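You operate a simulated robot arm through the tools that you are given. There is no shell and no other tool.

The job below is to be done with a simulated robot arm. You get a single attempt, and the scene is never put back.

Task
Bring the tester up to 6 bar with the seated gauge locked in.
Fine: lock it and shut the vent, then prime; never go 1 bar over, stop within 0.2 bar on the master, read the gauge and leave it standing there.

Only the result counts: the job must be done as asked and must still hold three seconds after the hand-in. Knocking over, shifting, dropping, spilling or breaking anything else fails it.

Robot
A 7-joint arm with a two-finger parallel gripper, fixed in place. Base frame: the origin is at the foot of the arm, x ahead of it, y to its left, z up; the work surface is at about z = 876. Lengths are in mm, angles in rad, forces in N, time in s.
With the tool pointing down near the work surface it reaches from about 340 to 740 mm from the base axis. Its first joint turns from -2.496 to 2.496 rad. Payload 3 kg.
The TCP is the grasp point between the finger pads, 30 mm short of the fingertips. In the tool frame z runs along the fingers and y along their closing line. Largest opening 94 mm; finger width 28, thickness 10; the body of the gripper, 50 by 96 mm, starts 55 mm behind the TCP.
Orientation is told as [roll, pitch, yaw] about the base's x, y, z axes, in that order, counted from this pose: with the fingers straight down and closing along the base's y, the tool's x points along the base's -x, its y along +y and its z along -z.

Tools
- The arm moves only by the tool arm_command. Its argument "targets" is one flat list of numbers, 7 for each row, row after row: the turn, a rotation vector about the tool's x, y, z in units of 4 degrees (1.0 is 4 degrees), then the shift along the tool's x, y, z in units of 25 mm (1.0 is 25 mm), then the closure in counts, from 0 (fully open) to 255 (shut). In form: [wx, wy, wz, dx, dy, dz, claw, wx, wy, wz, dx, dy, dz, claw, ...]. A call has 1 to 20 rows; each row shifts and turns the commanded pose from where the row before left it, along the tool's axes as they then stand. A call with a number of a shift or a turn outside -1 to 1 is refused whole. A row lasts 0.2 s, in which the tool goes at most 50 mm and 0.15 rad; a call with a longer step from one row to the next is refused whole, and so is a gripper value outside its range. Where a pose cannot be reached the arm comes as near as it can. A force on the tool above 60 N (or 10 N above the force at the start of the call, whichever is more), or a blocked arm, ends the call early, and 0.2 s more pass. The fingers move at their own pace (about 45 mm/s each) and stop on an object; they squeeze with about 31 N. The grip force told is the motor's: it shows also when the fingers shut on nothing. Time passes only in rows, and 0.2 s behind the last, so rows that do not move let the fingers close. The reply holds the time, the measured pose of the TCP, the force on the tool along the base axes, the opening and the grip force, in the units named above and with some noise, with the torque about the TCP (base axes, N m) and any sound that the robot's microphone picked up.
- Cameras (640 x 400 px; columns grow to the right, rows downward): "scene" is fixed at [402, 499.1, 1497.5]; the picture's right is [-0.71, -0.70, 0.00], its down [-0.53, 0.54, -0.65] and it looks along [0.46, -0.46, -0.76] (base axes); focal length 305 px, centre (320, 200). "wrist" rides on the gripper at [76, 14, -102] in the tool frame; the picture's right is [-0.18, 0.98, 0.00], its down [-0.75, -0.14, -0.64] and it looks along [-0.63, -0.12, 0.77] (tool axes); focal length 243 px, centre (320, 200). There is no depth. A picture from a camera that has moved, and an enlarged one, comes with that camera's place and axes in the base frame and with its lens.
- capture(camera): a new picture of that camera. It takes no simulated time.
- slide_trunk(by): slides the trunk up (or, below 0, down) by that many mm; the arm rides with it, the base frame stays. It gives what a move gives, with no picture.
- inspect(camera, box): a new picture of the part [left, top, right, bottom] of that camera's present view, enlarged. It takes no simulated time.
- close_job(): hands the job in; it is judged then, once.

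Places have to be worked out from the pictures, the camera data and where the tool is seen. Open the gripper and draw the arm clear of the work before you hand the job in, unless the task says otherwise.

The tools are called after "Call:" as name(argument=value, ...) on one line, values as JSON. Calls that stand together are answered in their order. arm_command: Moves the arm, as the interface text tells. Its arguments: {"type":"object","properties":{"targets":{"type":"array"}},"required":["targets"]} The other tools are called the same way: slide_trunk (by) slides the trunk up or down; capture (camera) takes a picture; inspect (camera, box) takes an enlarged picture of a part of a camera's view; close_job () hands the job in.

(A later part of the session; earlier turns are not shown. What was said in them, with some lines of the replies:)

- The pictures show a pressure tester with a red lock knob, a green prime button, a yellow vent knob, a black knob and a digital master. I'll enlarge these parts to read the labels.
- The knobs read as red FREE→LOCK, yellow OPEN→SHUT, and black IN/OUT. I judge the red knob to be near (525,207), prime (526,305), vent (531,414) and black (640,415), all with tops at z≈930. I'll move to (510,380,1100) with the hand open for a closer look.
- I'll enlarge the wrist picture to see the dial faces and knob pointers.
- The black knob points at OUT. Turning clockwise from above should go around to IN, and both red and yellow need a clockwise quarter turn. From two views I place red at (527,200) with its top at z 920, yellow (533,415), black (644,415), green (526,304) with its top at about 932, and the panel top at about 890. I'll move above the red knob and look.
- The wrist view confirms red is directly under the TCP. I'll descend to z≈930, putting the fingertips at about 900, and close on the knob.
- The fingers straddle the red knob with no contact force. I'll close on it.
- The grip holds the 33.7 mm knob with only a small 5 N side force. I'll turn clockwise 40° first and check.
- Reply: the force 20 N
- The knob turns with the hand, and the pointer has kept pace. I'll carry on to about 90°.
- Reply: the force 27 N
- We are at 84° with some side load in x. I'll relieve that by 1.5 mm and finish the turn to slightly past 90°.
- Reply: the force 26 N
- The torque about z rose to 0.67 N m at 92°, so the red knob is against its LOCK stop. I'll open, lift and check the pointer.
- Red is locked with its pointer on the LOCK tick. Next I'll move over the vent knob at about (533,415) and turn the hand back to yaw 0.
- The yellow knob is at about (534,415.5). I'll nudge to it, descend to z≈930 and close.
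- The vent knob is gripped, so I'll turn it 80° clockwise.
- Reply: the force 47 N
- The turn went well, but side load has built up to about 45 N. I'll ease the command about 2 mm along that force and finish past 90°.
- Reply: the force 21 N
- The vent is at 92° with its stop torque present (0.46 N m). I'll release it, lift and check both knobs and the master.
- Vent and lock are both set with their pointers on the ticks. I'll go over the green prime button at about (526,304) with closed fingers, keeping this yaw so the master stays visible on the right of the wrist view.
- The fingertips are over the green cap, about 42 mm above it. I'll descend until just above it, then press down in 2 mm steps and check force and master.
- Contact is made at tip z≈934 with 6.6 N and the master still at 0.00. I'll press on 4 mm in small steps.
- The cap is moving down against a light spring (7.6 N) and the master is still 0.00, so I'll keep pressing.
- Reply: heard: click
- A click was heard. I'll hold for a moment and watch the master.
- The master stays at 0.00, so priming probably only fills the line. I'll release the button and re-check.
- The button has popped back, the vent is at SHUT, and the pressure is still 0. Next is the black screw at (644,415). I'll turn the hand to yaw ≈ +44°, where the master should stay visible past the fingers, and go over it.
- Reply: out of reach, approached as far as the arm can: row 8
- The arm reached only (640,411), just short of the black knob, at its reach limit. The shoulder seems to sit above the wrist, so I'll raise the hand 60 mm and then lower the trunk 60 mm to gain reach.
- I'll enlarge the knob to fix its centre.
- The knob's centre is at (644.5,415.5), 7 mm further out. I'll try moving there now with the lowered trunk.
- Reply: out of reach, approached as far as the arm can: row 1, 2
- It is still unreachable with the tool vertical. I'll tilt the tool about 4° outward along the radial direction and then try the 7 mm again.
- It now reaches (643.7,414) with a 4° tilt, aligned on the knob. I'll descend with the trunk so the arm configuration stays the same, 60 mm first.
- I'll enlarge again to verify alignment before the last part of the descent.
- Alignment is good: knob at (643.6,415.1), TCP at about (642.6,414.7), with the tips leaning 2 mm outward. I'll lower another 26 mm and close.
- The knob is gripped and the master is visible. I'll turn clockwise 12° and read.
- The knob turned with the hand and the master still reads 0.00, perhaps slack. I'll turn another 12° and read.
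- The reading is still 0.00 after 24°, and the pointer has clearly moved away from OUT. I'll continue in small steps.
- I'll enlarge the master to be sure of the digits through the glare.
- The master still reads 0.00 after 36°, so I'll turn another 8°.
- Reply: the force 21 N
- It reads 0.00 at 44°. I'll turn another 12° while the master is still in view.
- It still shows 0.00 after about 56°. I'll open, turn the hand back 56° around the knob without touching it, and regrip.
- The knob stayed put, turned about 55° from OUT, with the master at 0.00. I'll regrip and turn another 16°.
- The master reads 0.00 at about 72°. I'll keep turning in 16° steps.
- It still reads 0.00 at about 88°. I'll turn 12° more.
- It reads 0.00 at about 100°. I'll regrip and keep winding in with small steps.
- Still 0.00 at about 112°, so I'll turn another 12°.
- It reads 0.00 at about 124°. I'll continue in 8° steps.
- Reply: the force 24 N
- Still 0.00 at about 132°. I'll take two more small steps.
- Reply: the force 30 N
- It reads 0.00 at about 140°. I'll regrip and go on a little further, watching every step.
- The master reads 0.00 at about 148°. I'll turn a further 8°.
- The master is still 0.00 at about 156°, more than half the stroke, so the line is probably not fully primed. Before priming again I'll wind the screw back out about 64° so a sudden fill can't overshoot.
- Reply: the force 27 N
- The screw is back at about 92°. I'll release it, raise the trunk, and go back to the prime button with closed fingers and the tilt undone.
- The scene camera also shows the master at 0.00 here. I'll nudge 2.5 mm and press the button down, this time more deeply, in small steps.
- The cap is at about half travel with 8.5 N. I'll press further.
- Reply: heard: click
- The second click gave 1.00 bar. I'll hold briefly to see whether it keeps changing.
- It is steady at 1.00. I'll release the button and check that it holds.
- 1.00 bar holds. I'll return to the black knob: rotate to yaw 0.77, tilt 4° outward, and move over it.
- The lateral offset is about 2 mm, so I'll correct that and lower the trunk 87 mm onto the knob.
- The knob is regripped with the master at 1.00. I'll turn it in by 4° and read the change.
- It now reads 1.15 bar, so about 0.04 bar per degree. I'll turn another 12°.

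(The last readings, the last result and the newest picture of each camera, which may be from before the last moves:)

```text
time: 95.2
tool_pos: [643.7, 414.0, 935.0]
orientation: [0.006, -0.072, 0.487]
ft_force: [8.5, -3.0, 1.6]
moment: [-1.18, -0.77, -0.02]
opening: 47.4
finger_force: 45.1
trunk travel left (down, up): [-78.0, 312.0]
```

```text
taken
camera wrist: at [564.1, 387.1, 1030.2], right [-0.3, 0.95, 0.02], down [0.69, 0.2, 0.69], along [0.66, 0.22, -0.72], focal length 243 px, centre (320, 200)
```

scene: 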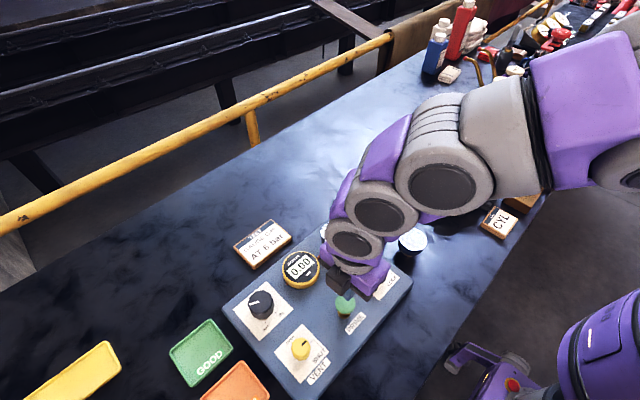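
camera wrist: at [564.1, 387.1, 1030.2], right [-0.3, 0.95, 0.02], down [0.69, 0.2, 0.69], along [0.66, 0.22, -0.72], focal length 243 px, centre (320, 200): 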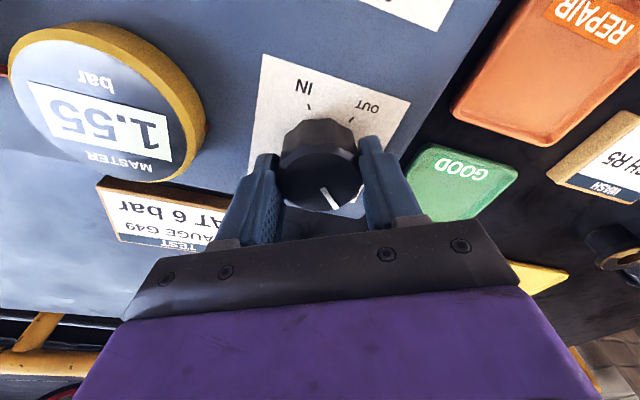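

It reads 1.55 bar, linear at about 0.033 bar per degree. I need about 133° more, so I'll turn 56° now (predicted ≈3.4 bar).

Call:
arm_command(targets=[0, 0, 1, 0, 0, 0, 255, 0, 0, 1, 0, 0, 0, 255, 0, 0, 1, 0, 0, 0, 255, 0, 0, 1, 0, 0, 0, 255, 0, 0, 1, 0, 0, 0, 255, 0, 0, 1, 0, 0, 0, 255, 0, 0, 1, 0, 0, 0, 255])

Call:
inspect(camera="wrist", box=[20, 40, 400, 280])

```text
time: 96.8
tool_pos: [643.4, 415.3, 935.2]
orientation: [0.04, -0.06, -0.004]
ft_force: [13.2, -7.8, 11.5]
moment: [-1.84, -0.64, 0.0]
opening: 48.1
finger_force: 44.9
trunk travel left (down, up): [-78.0, 312.0]
```

```text
1.67 times, centred on (210, 160) of wrist
camera zoom: at [561.7, 424.6, 1031.7], right [0.18, 0.98, 0.05], down [0.71, -0.17, 0.68], along [0.68, -0.09, -0.73], focal length 404 px, centre (503, 267)
```

zoom: 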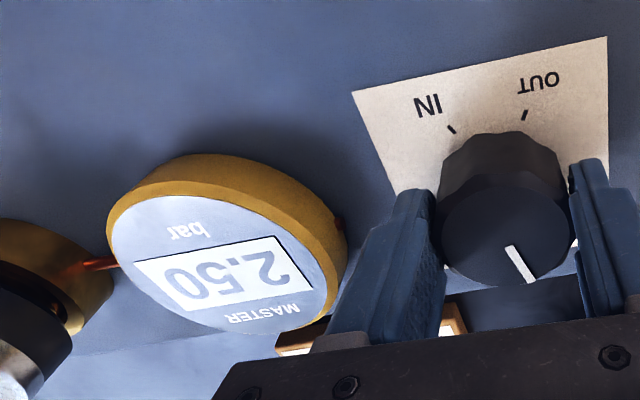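

It shows 2.50 bar as expected. I'll turn seven more rows, then open and go back for a regrip.

Call:
arm_command(targets=[0, 0, 1, 0, 0, 0, 255, 0, 0, 1, 0, 0, 0, 255, 0, 0, 1, 0, 0, 0, 255, 0, 0, 1, 0, 0, 0, 255, 0, 0, 1, 0, 0, 0, 255, 0, 0, 1, 0, 0, 0, 255, 0, 0, 1, 0, 0, 0, 255, 0, 0, 0, 0, 0, 0, 255])

Call:
arm_command(targets=[0, 0, 0, 0, 0, 0, 70, 0, 0, 0, 0, 0, 0, 70, 0, 0, 0, 0, 0, 0, 70, 0, 0, -1, 0, 0, 0, 70, 0, 0, -1, 0, 0, 0, 70, 0, 0, -1, 0, 0, 0, 70, 0, 0, -1, 0, 0, 0, 70, 0, 0, -1, 0, 0, 0, 70, 0, 0, -1, 0, 0, 0, 70, 0, 0, -1, 0, 0, 0, 70, 0, 0, -1, 0, 0, 0, 70, 0, 0, -1, 0, 0, 0, 70, 0, 0, -1, 0, 0, 0, 70, 0, 0, -1, 0, 0, 0, 70, 0, 0, -1, 0, 0, 0, 70, 0, 0, -1, 0, 0, 0, 70, 0, 0, -1, 0, 0, 0, 70, 0, 0, -1, 0, 0, 0, 70, 0, 0, -1, 0, 0, 0, 70])

Call:
capture(camera="wrist")

```text
time: 98.6
tool_pos: [642.3, 414.9, 934.2]
orientation: [0.063, -0.033, -0.492]
ft_force: [15.0, -7.4, 9.8]
moment: [-1.54, -0.42, -0.04]
opening: 48.6
finger_force: 45.1
trunk travel left (down, up): [-78.0, 312.0]
```

```text
time: 102.6
tool_pos: [643.3, 415.7, 933.9]
orientation: [-0.005, -0.072, 0.63]
ft_force: [-0.5, 0.2, 0.1]
moment: [-0.02, -0.02, 0.01]
opening: 68.2
finger_force: 0.2
trunk travel left (down, up): [-78.0, 312.0]
```

```text
taken
camera wrist: at [568.0, 378.0, 1029.8], right [-0.43, 0.9, 0.01], down [0.65, 0.3, 0.69], along [0.62, 0.3, -0.72], focal length 243 px, centre (320, 200)
```

wrist: 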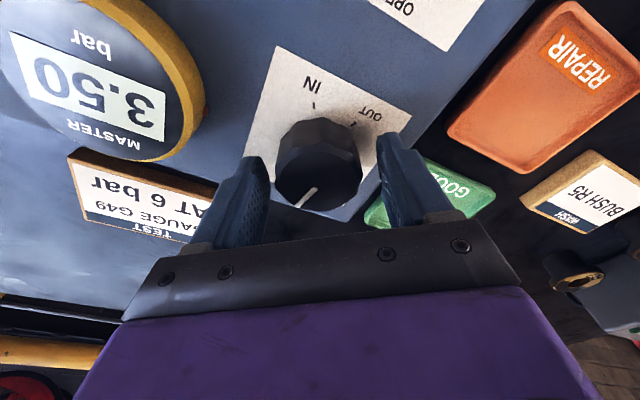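

It reads 3.50 bar and holds with the hand off. I'll grip, turn nine rows (→≈4.7), read, and then regrip for the last part so the end falls in view.

Call:
arm_command(targets=[0, 0, 0, 0, 0, 0, 255, 0, 0, 0, 0, 0, 0, 255, 0, 0, 0, 0, 0, 0, 255, 0, 0, 1, 0, 0, 0, 255, 0, 0, 1, 0, 0, 0, 255, 0, 0, 1, 0, 0, 0, 255, 0, 0, 1, 0, 0, 0, 255, 0, 0, 1, 0, 0, 0, 255, 0, 0, 1, 0, 0, 0, 255, 0, 0, 1, 0, 0, 0, 255, 0, 0, 1, 0, 0, 0, 255, 0, 0, 1, 0, 0, 0, 255, 0, 0, 0, 0, 0, 0, 255])

Call:
inspect(camera="wrist", box=[20, 40, 400, 280])

```text
time: 105.4
tool_pos: [644.0, 414.3, 934.9]
orientation: [0.039, -0.06, -0.002]
ft_force: [14.0, -4.9, 1.8]
moment: [-1.53, -0.5, -0.02]
opening: 48.8
finger_force: 45.0
trunk travel left (down, up): [-78.0, 312.0]
```

```text
1.67 times, centred on (210, 160) of wrist
camera zoom: at [562.3, 424.6, 1031.4], right [0.18, 0.98, 0.05], down [0.71, -0.17, 0.68], along [0.68, -0.09, -0.73], focal length 404 px, centre (503, 267)
```

zoom: 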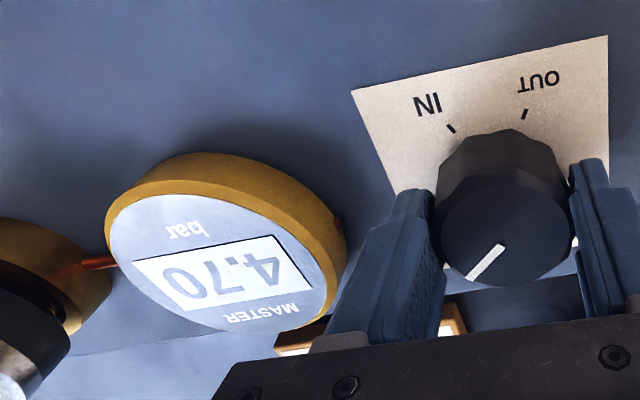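

It shows 4.70 bar, leaving 1.30 bar or about 39°. I'll regrip at yaw 0.77.

Call:
arm_command(targets=[0, 0, 0, 0, 0, 0, 70, 0, 0, 0, 0, 0, 0, 70, 0, 0, 0, 0, 0, 0, 70, 0, 0, -1, 0, 0, 0, 70, 0, 0, -1, 0, 0, 0, 70, 0, 0, -1, 0, 0, 0, 70, 0, 0, -1, 0, 0, 0, 70, 0, 0, -1, 0, 0, 0, 70, 0, 0, -1, 0, 0, 0, 70, 0, 0, -1, 0, 0, 0, 70, 0, 0, -1, 0, 0, 0, 70, 0, 0, -1, 0, 0, 0, 70, 0, 0, -1, 0, 0, 0, 70, 0, 0, -1, 0, 0, 0, 70, 0, 0, 0, 0, 0, 0, 255, 0, 0, 0, 0, 0, 0, 255, 0, 0, 0, 0, 0, 0, 255])

Call:
arm_command(targets=[0, 0, 1, 0, 0, 0, 255, 0, 0, 1, 0, 0, 0, 255, 0, 0, 1, 0, 0, 0, 255, 0, 0, 1, 0, 0, 0, 255, 0, 0, 1, 0, 0, 0, 255, 0, 0, 0, 0, 0, 0, 255])

Call:
capture(camera="wrist")

```text
time: 109.0
tool_pos: [643.9, 414.0, 934.6]
orientation: [-0.014, -0.07, 0.768]
ft_force: [5.8, -0.4, 2.0]
moment: [0.45, 0.36, 0.01]
opening: 47.6
finger_force: 44.7
trunk travel left (down, up): [-78.0, 312.0]
```

```text
time: 110.4
tool_pos: [642.8, 414.3, 933.2]
orientation: [0.011, -0.07, 0.416]
ft_force: [6.9, -6.7, 0.7]
moment: [-1.44, -1.21, -0.02]
opening: 47.4
finger_force: 45.1
trunk travel left (down, up): [-78.0, 312.0]
```

```text
taken
camera wrist: at [562.6, 392.3, 1030.2], right [-0.23, 0.97, 0.02], down [0.71, 0.15, 0.69], along [0.67, 0.18, -0.72], focal length 243 px, centre (320, 200)
```

wrist: 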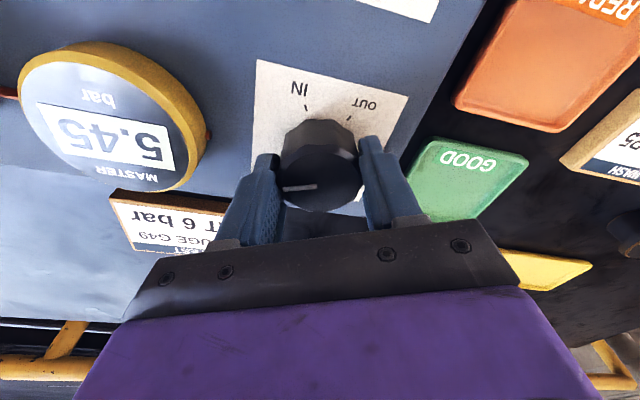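

It reads about 5.45. I'll turn three more rows (→≈5.88).

Call:
arm_command(targets=[0, 0, 1, 0, 0, 0, 255, 0, 0, 1, 0, 0, 0, 255, 0, 0, 1, 0, 0, 0, 255, 0, 0, 0, 0, 0, 0, 255])

Call:
inspect(camera="wrist", box=[20, 40, 400, 280])

```text
time: 111.4
tool_pos: [642.3, 414.5, 934.7]
orientation: [0.026, -0.065, 0.207]
ft_force: [2.1, -10.6, -0.2]
moment: [-1.64, -0.48, 0.0]
opening: 47.4
finger_force: 45.0
trunk travel left (down, up): [-78.0, 312.0]
```

```text
1.67 times, centred on (210, 160) of wrist
camera zoom: at [560.7, 408.4, 1031.0], right [-0.02, 1.0, 0.04], down [0.73, -0.01, 0.69], along [0.69, 0.04, -0.73], focal length 404 px, centre (503, 267)
```

zoom: 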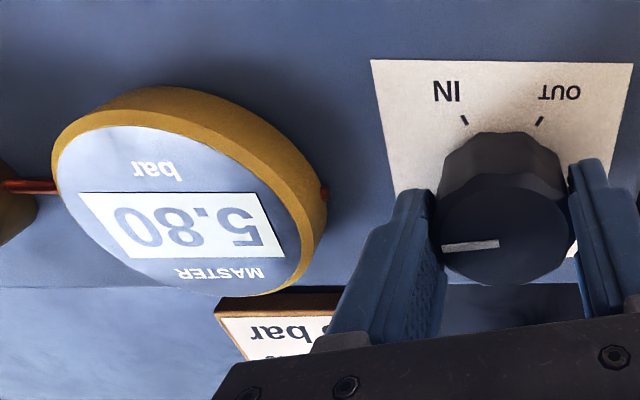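

It reads 5.80 bar. I'll turn about 6° more.

Call:
arm_command(targets=[0, 0, 0.8, 0, 0, 0, 255, 0, 0, 0.7, 0, 0, 0, 255, 0, 0, 0, 0, 0, 0, 255])

Call:
inspect(camera="wrist", box=[20, 40, 400, 280])

```text
time: 112.2
tool_pos: [644.0, 414.2, 934.2]
orientation: [0.031, -0.062, 0.102]
ft_force: [1.8, -11.9, -5.8]
moment: [-1.49, -1.03, -0.02]
opening: 47.6
finger_force: 45.2
trunk travel left (down, up): [-78.0, 312.0]
```

```text
1.67 times, centred on (210, 160) of wrist
camera zoom: at [560.9, 416.5, 1031.4], right [0.08, 1.0, 0.04], down [0.73, -0.09, 0.68], along [0.68, -0.02, -0.73], focal length 404 px, centre (503, 267)
```

zoom: 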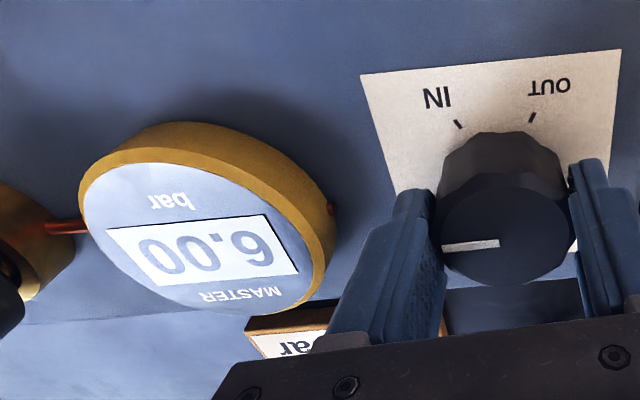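

The master reads 6.00 bar. I'll release, raise the trunk off the knob, and check the reading holds.

Call:
arm_command(targets=[0, 0, 0, 0, 0, 0, 70, 0, 0, 0, 0, 0, 0, 70, 0, 0, 0, 0, 0, 0, 70])

Call:
slide_trunk(by=100)

Call:
capture(camera="wrist")

Call:
capture(camera="scene")

```text
time: 113.0
tool_pos: [643.5, 413.5, 935.1]
orientation: [0.034, -0.062, 0.104]
ft_force: [-0.2, -0.1, -0.6]
moment: [0.0, -0.01, 0.02]
opening: 68.2
finger_force: 0.1
trunk travel left (down, up): [-78.0, 312.0]
```

```text
time: 114.3
tool_pos: [643.2, 415.9, 1033.2]
orientation: [0.032, -0.063, 0.105]
ft_force: [1.0, -0.1, -0.5]
moment: [0.01, 0.01, -0.02]
opening: 68.1
finger_force: 0.1
trunk travel left (down, up): [-178.0, 212.0]
```

```text
taken
camera wrist: at [560.9, 417.2, 1131.3], right [0.08, 1.0, 0.04], down [0.73, -0.09, 0.68], along [0.68, -0.02, -0.73], focal length 243 px, centre (320, 200)
```

wrist: 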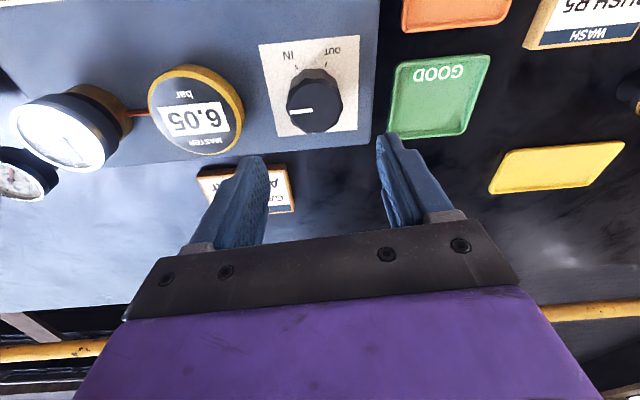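

```text
taken
```

scene: 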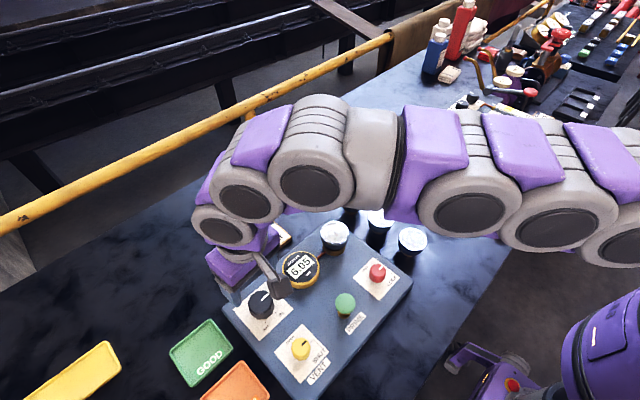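

It holds at 6.05 bar, within 0.2. I'll draw the arm up and back to a spot where the wrist camera can read the gauge face and re-check the master for drift.

Call:
arm_command(targets=[0, 0, 0, 0.3, -0.2, -0.9, 70, 0, 0, 0, 0.726, -0.668, -0.4, 70, 0, 0, 0, 0.726, -0.668, -0.4, 70, 0, 0, 0, 0.726, -0.668, -0.4, 70, 0, 0, 0, 0.726, -0.668, -0.4, 70, 0, 0, 0, 0.726, -0.668, -0.4, 70, 0, 0, 0, 0.726, -0.668, -0.4, 70, 0, 0, 0, 0.726, -0.668, -0.4, 70, 0, 0, 0, 0.726, -0.668, -0.4, 70, 0, 0, 0, 0.726, -0.668, -0.4, 70, 0, 0, 0, 0.426, -0.468, -0.4, 0, 0, 0, 0, 0, 0, 0, 0])

Call:
capture(camera="wrist")

Call:
capture(camera="scene")

```text
time: 116.9
tool_pos: [473.9, 225.1, 1139.8]
orientation: [0.031, -0.064, 0.105]
ft_force: [-0.4, 0.2, -0.5]
moment: [0.0, 0.0, 0.02]
opening: 94.0
finger_force: 0.1
trunk travel left (down, up): [-178.0, 212.0]
```

```text
taken
camera wrist: at [391.4, 227.7, 1237.7], right [0.08, 1.0, 0.04], down [0.73, -0.09, 0.68], along [0.68, -0.02, -0.73], focal length 243 px, centre (320, 200)
```

wrist: 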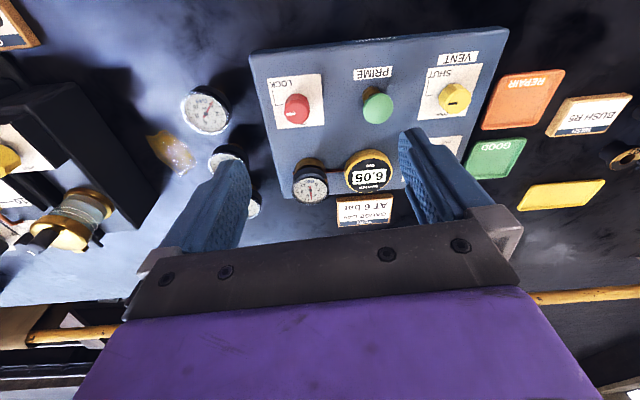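

```text
taken
```

scene: 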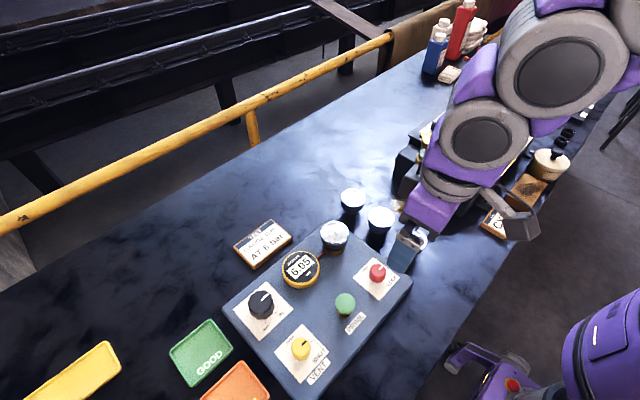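

I'll enlarge the gauge and master to read both.

Call:
inspect(camera="wrist", box=[280, 140, 400, 215])

Call:
inspect(camera="scene", box=[220, 200, 420, 325])

Call:
inspect(camera="wrist", box=[285, 150, 335, 210])

```text
5.33 times, centred on (340, 178) of wrist
camera zoom: at [391.4, 227.7, 1237.7], right [0.08, 1.0, 0.04], down [0.73, -0.09, 0.68], along [0.68, -0.02, -0.73], focal length 1294 px, centre (213, 320)
```

zoom: 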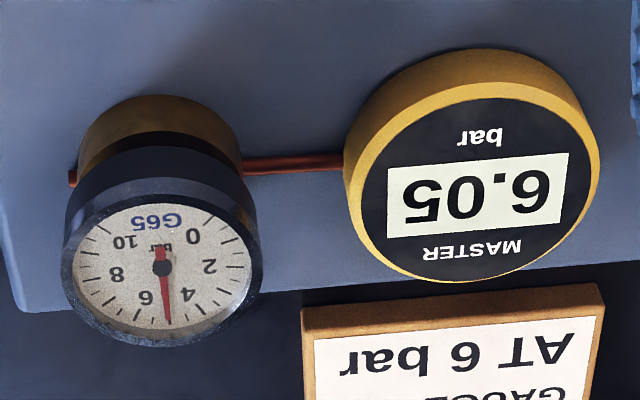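

```text
3.20 times, centred on (320, 262) of scene
camera zoom: at [402.0, 499.1, 1497.5], right [-0.71, -0.7, 0.0], down [-0.53, 0.54, -0.65], along [0.46, -0.46, -0.76], focal length 975 px, centre (320, 0)
```

zoom: 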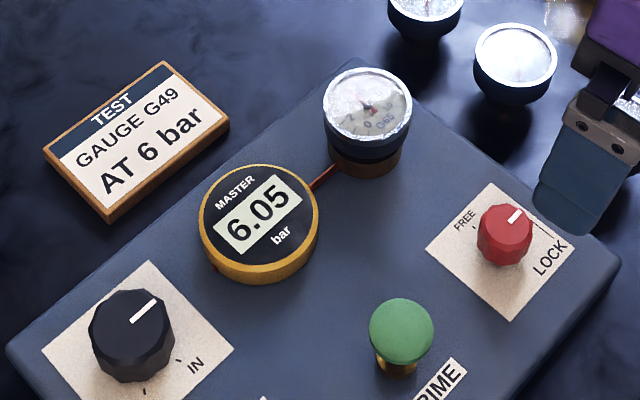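

```text
6.67 times, centred on (310, 180) of wrist
camera zoom: at [391.4, 227.7, 1237.7], right [0.08, 1.0, 0.04], down [0.73, -0.09, 0.68], along [0.68, -0.02, -0.73], focal length 1618 px, centre (387, 333)
```

zoom: 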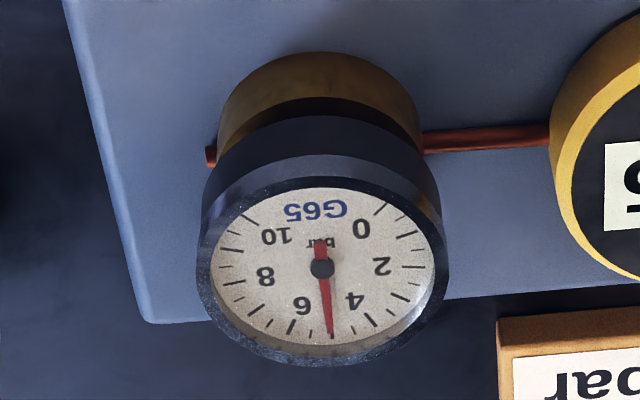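

The locked-in gauge, marked G65, reads about 4.9 bar against the master's 6.05. I'll wait about 3 s clear of the work to confirm the pressure isn't drifting.

Call:
arm_command(targets=[0, 0, 0, 0, 0, 0, 0, 0, 0, 0, 0, 0, 0, 0, 0, 0, 0, 0, 0, 0, 0, 0, 0, 0, 0, 0, 0, 0, 0, 0, 0, 0, 0, 0, 0, 0, 0, 0, 0, 0, 0, 0, 0, 0, 0, 0, 0, 0, 0, 0, 0, 0, 0, 0, 0, 0, 0, 0, 0, 0, 0, 0, 0, 0, 0, 0, 0, 0, 0, 0, 0, 0, 0, 0, 0, 0, 0, 0, 0, 0, 0, 0, 0, 0, 0, 0, 0, 0, 0, 0, 0, 0, 0, 0, 0, 0, 0, 0, 0, 0, 0, 0, 0, 0, 0])

Call:
inspect(camera="scene", box=[220, 200, 420, 400])

```text
time: 120.1
tool_pos: [474.3, 225.3, 1140.7]
orientation: [0.034, -0.063, 0.104]
ft_force: [0.3, 0.0, -0.6]
moment: [0.02, -0.04, 0.01]
opening: 94.0
finger_force: 0.0
trunk travel left (down, up): [-178.0, 212.0]
```

```text
2.00 times, centred on (320, 300) of scene
camera zoom: at [402.0, 499.1, 1497.5], right [-0.71, -0.7, 0.0], down [-0.53, 0.54, -0.65], along [0.46, -0.46, -0.76], focal length 609 px, centre (320, 0)
```

zoom: 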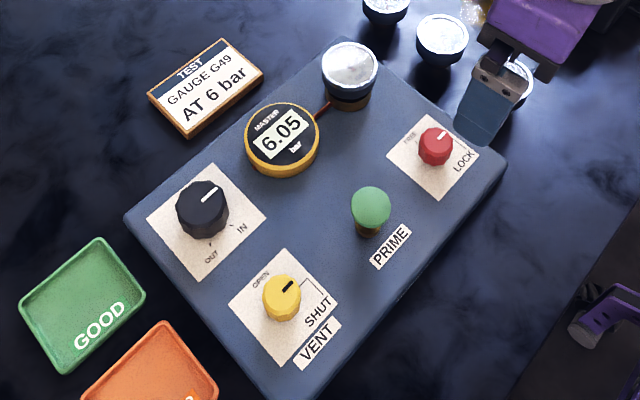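

The master stands steady at 6.05 bar with LOCK and SHUT both set. The hand is open and the arm is clear, so I'm handing the job in.

Call:
close_job()

```text
The job is handed in.
```

The tester is standing at 6.05 bar on the master, within your 0.2 bar. It held steady for about 6 s before I handed the job in. The seated gauge is locked in, the vent is shut, and the highest master reading I saw was 6.05 bar.

- **Gauge reading:** the seated gauge shows about 4.9 bar, so it reads roughly 1.1 bar low against the master.
- **Gauge number:** the seated gauge is marked G65, but the card beside the tester says to test gauge G49. I tested the seated one, as the job asked.
- **Priming:** it took two presses. The first gave no pressure, even after I had wound the black IN/OUT knob in more than half way. I backed the knob off before pressing again so the pressure couldn't jump past the limit.

The hand is open and the arm is clear of the work.
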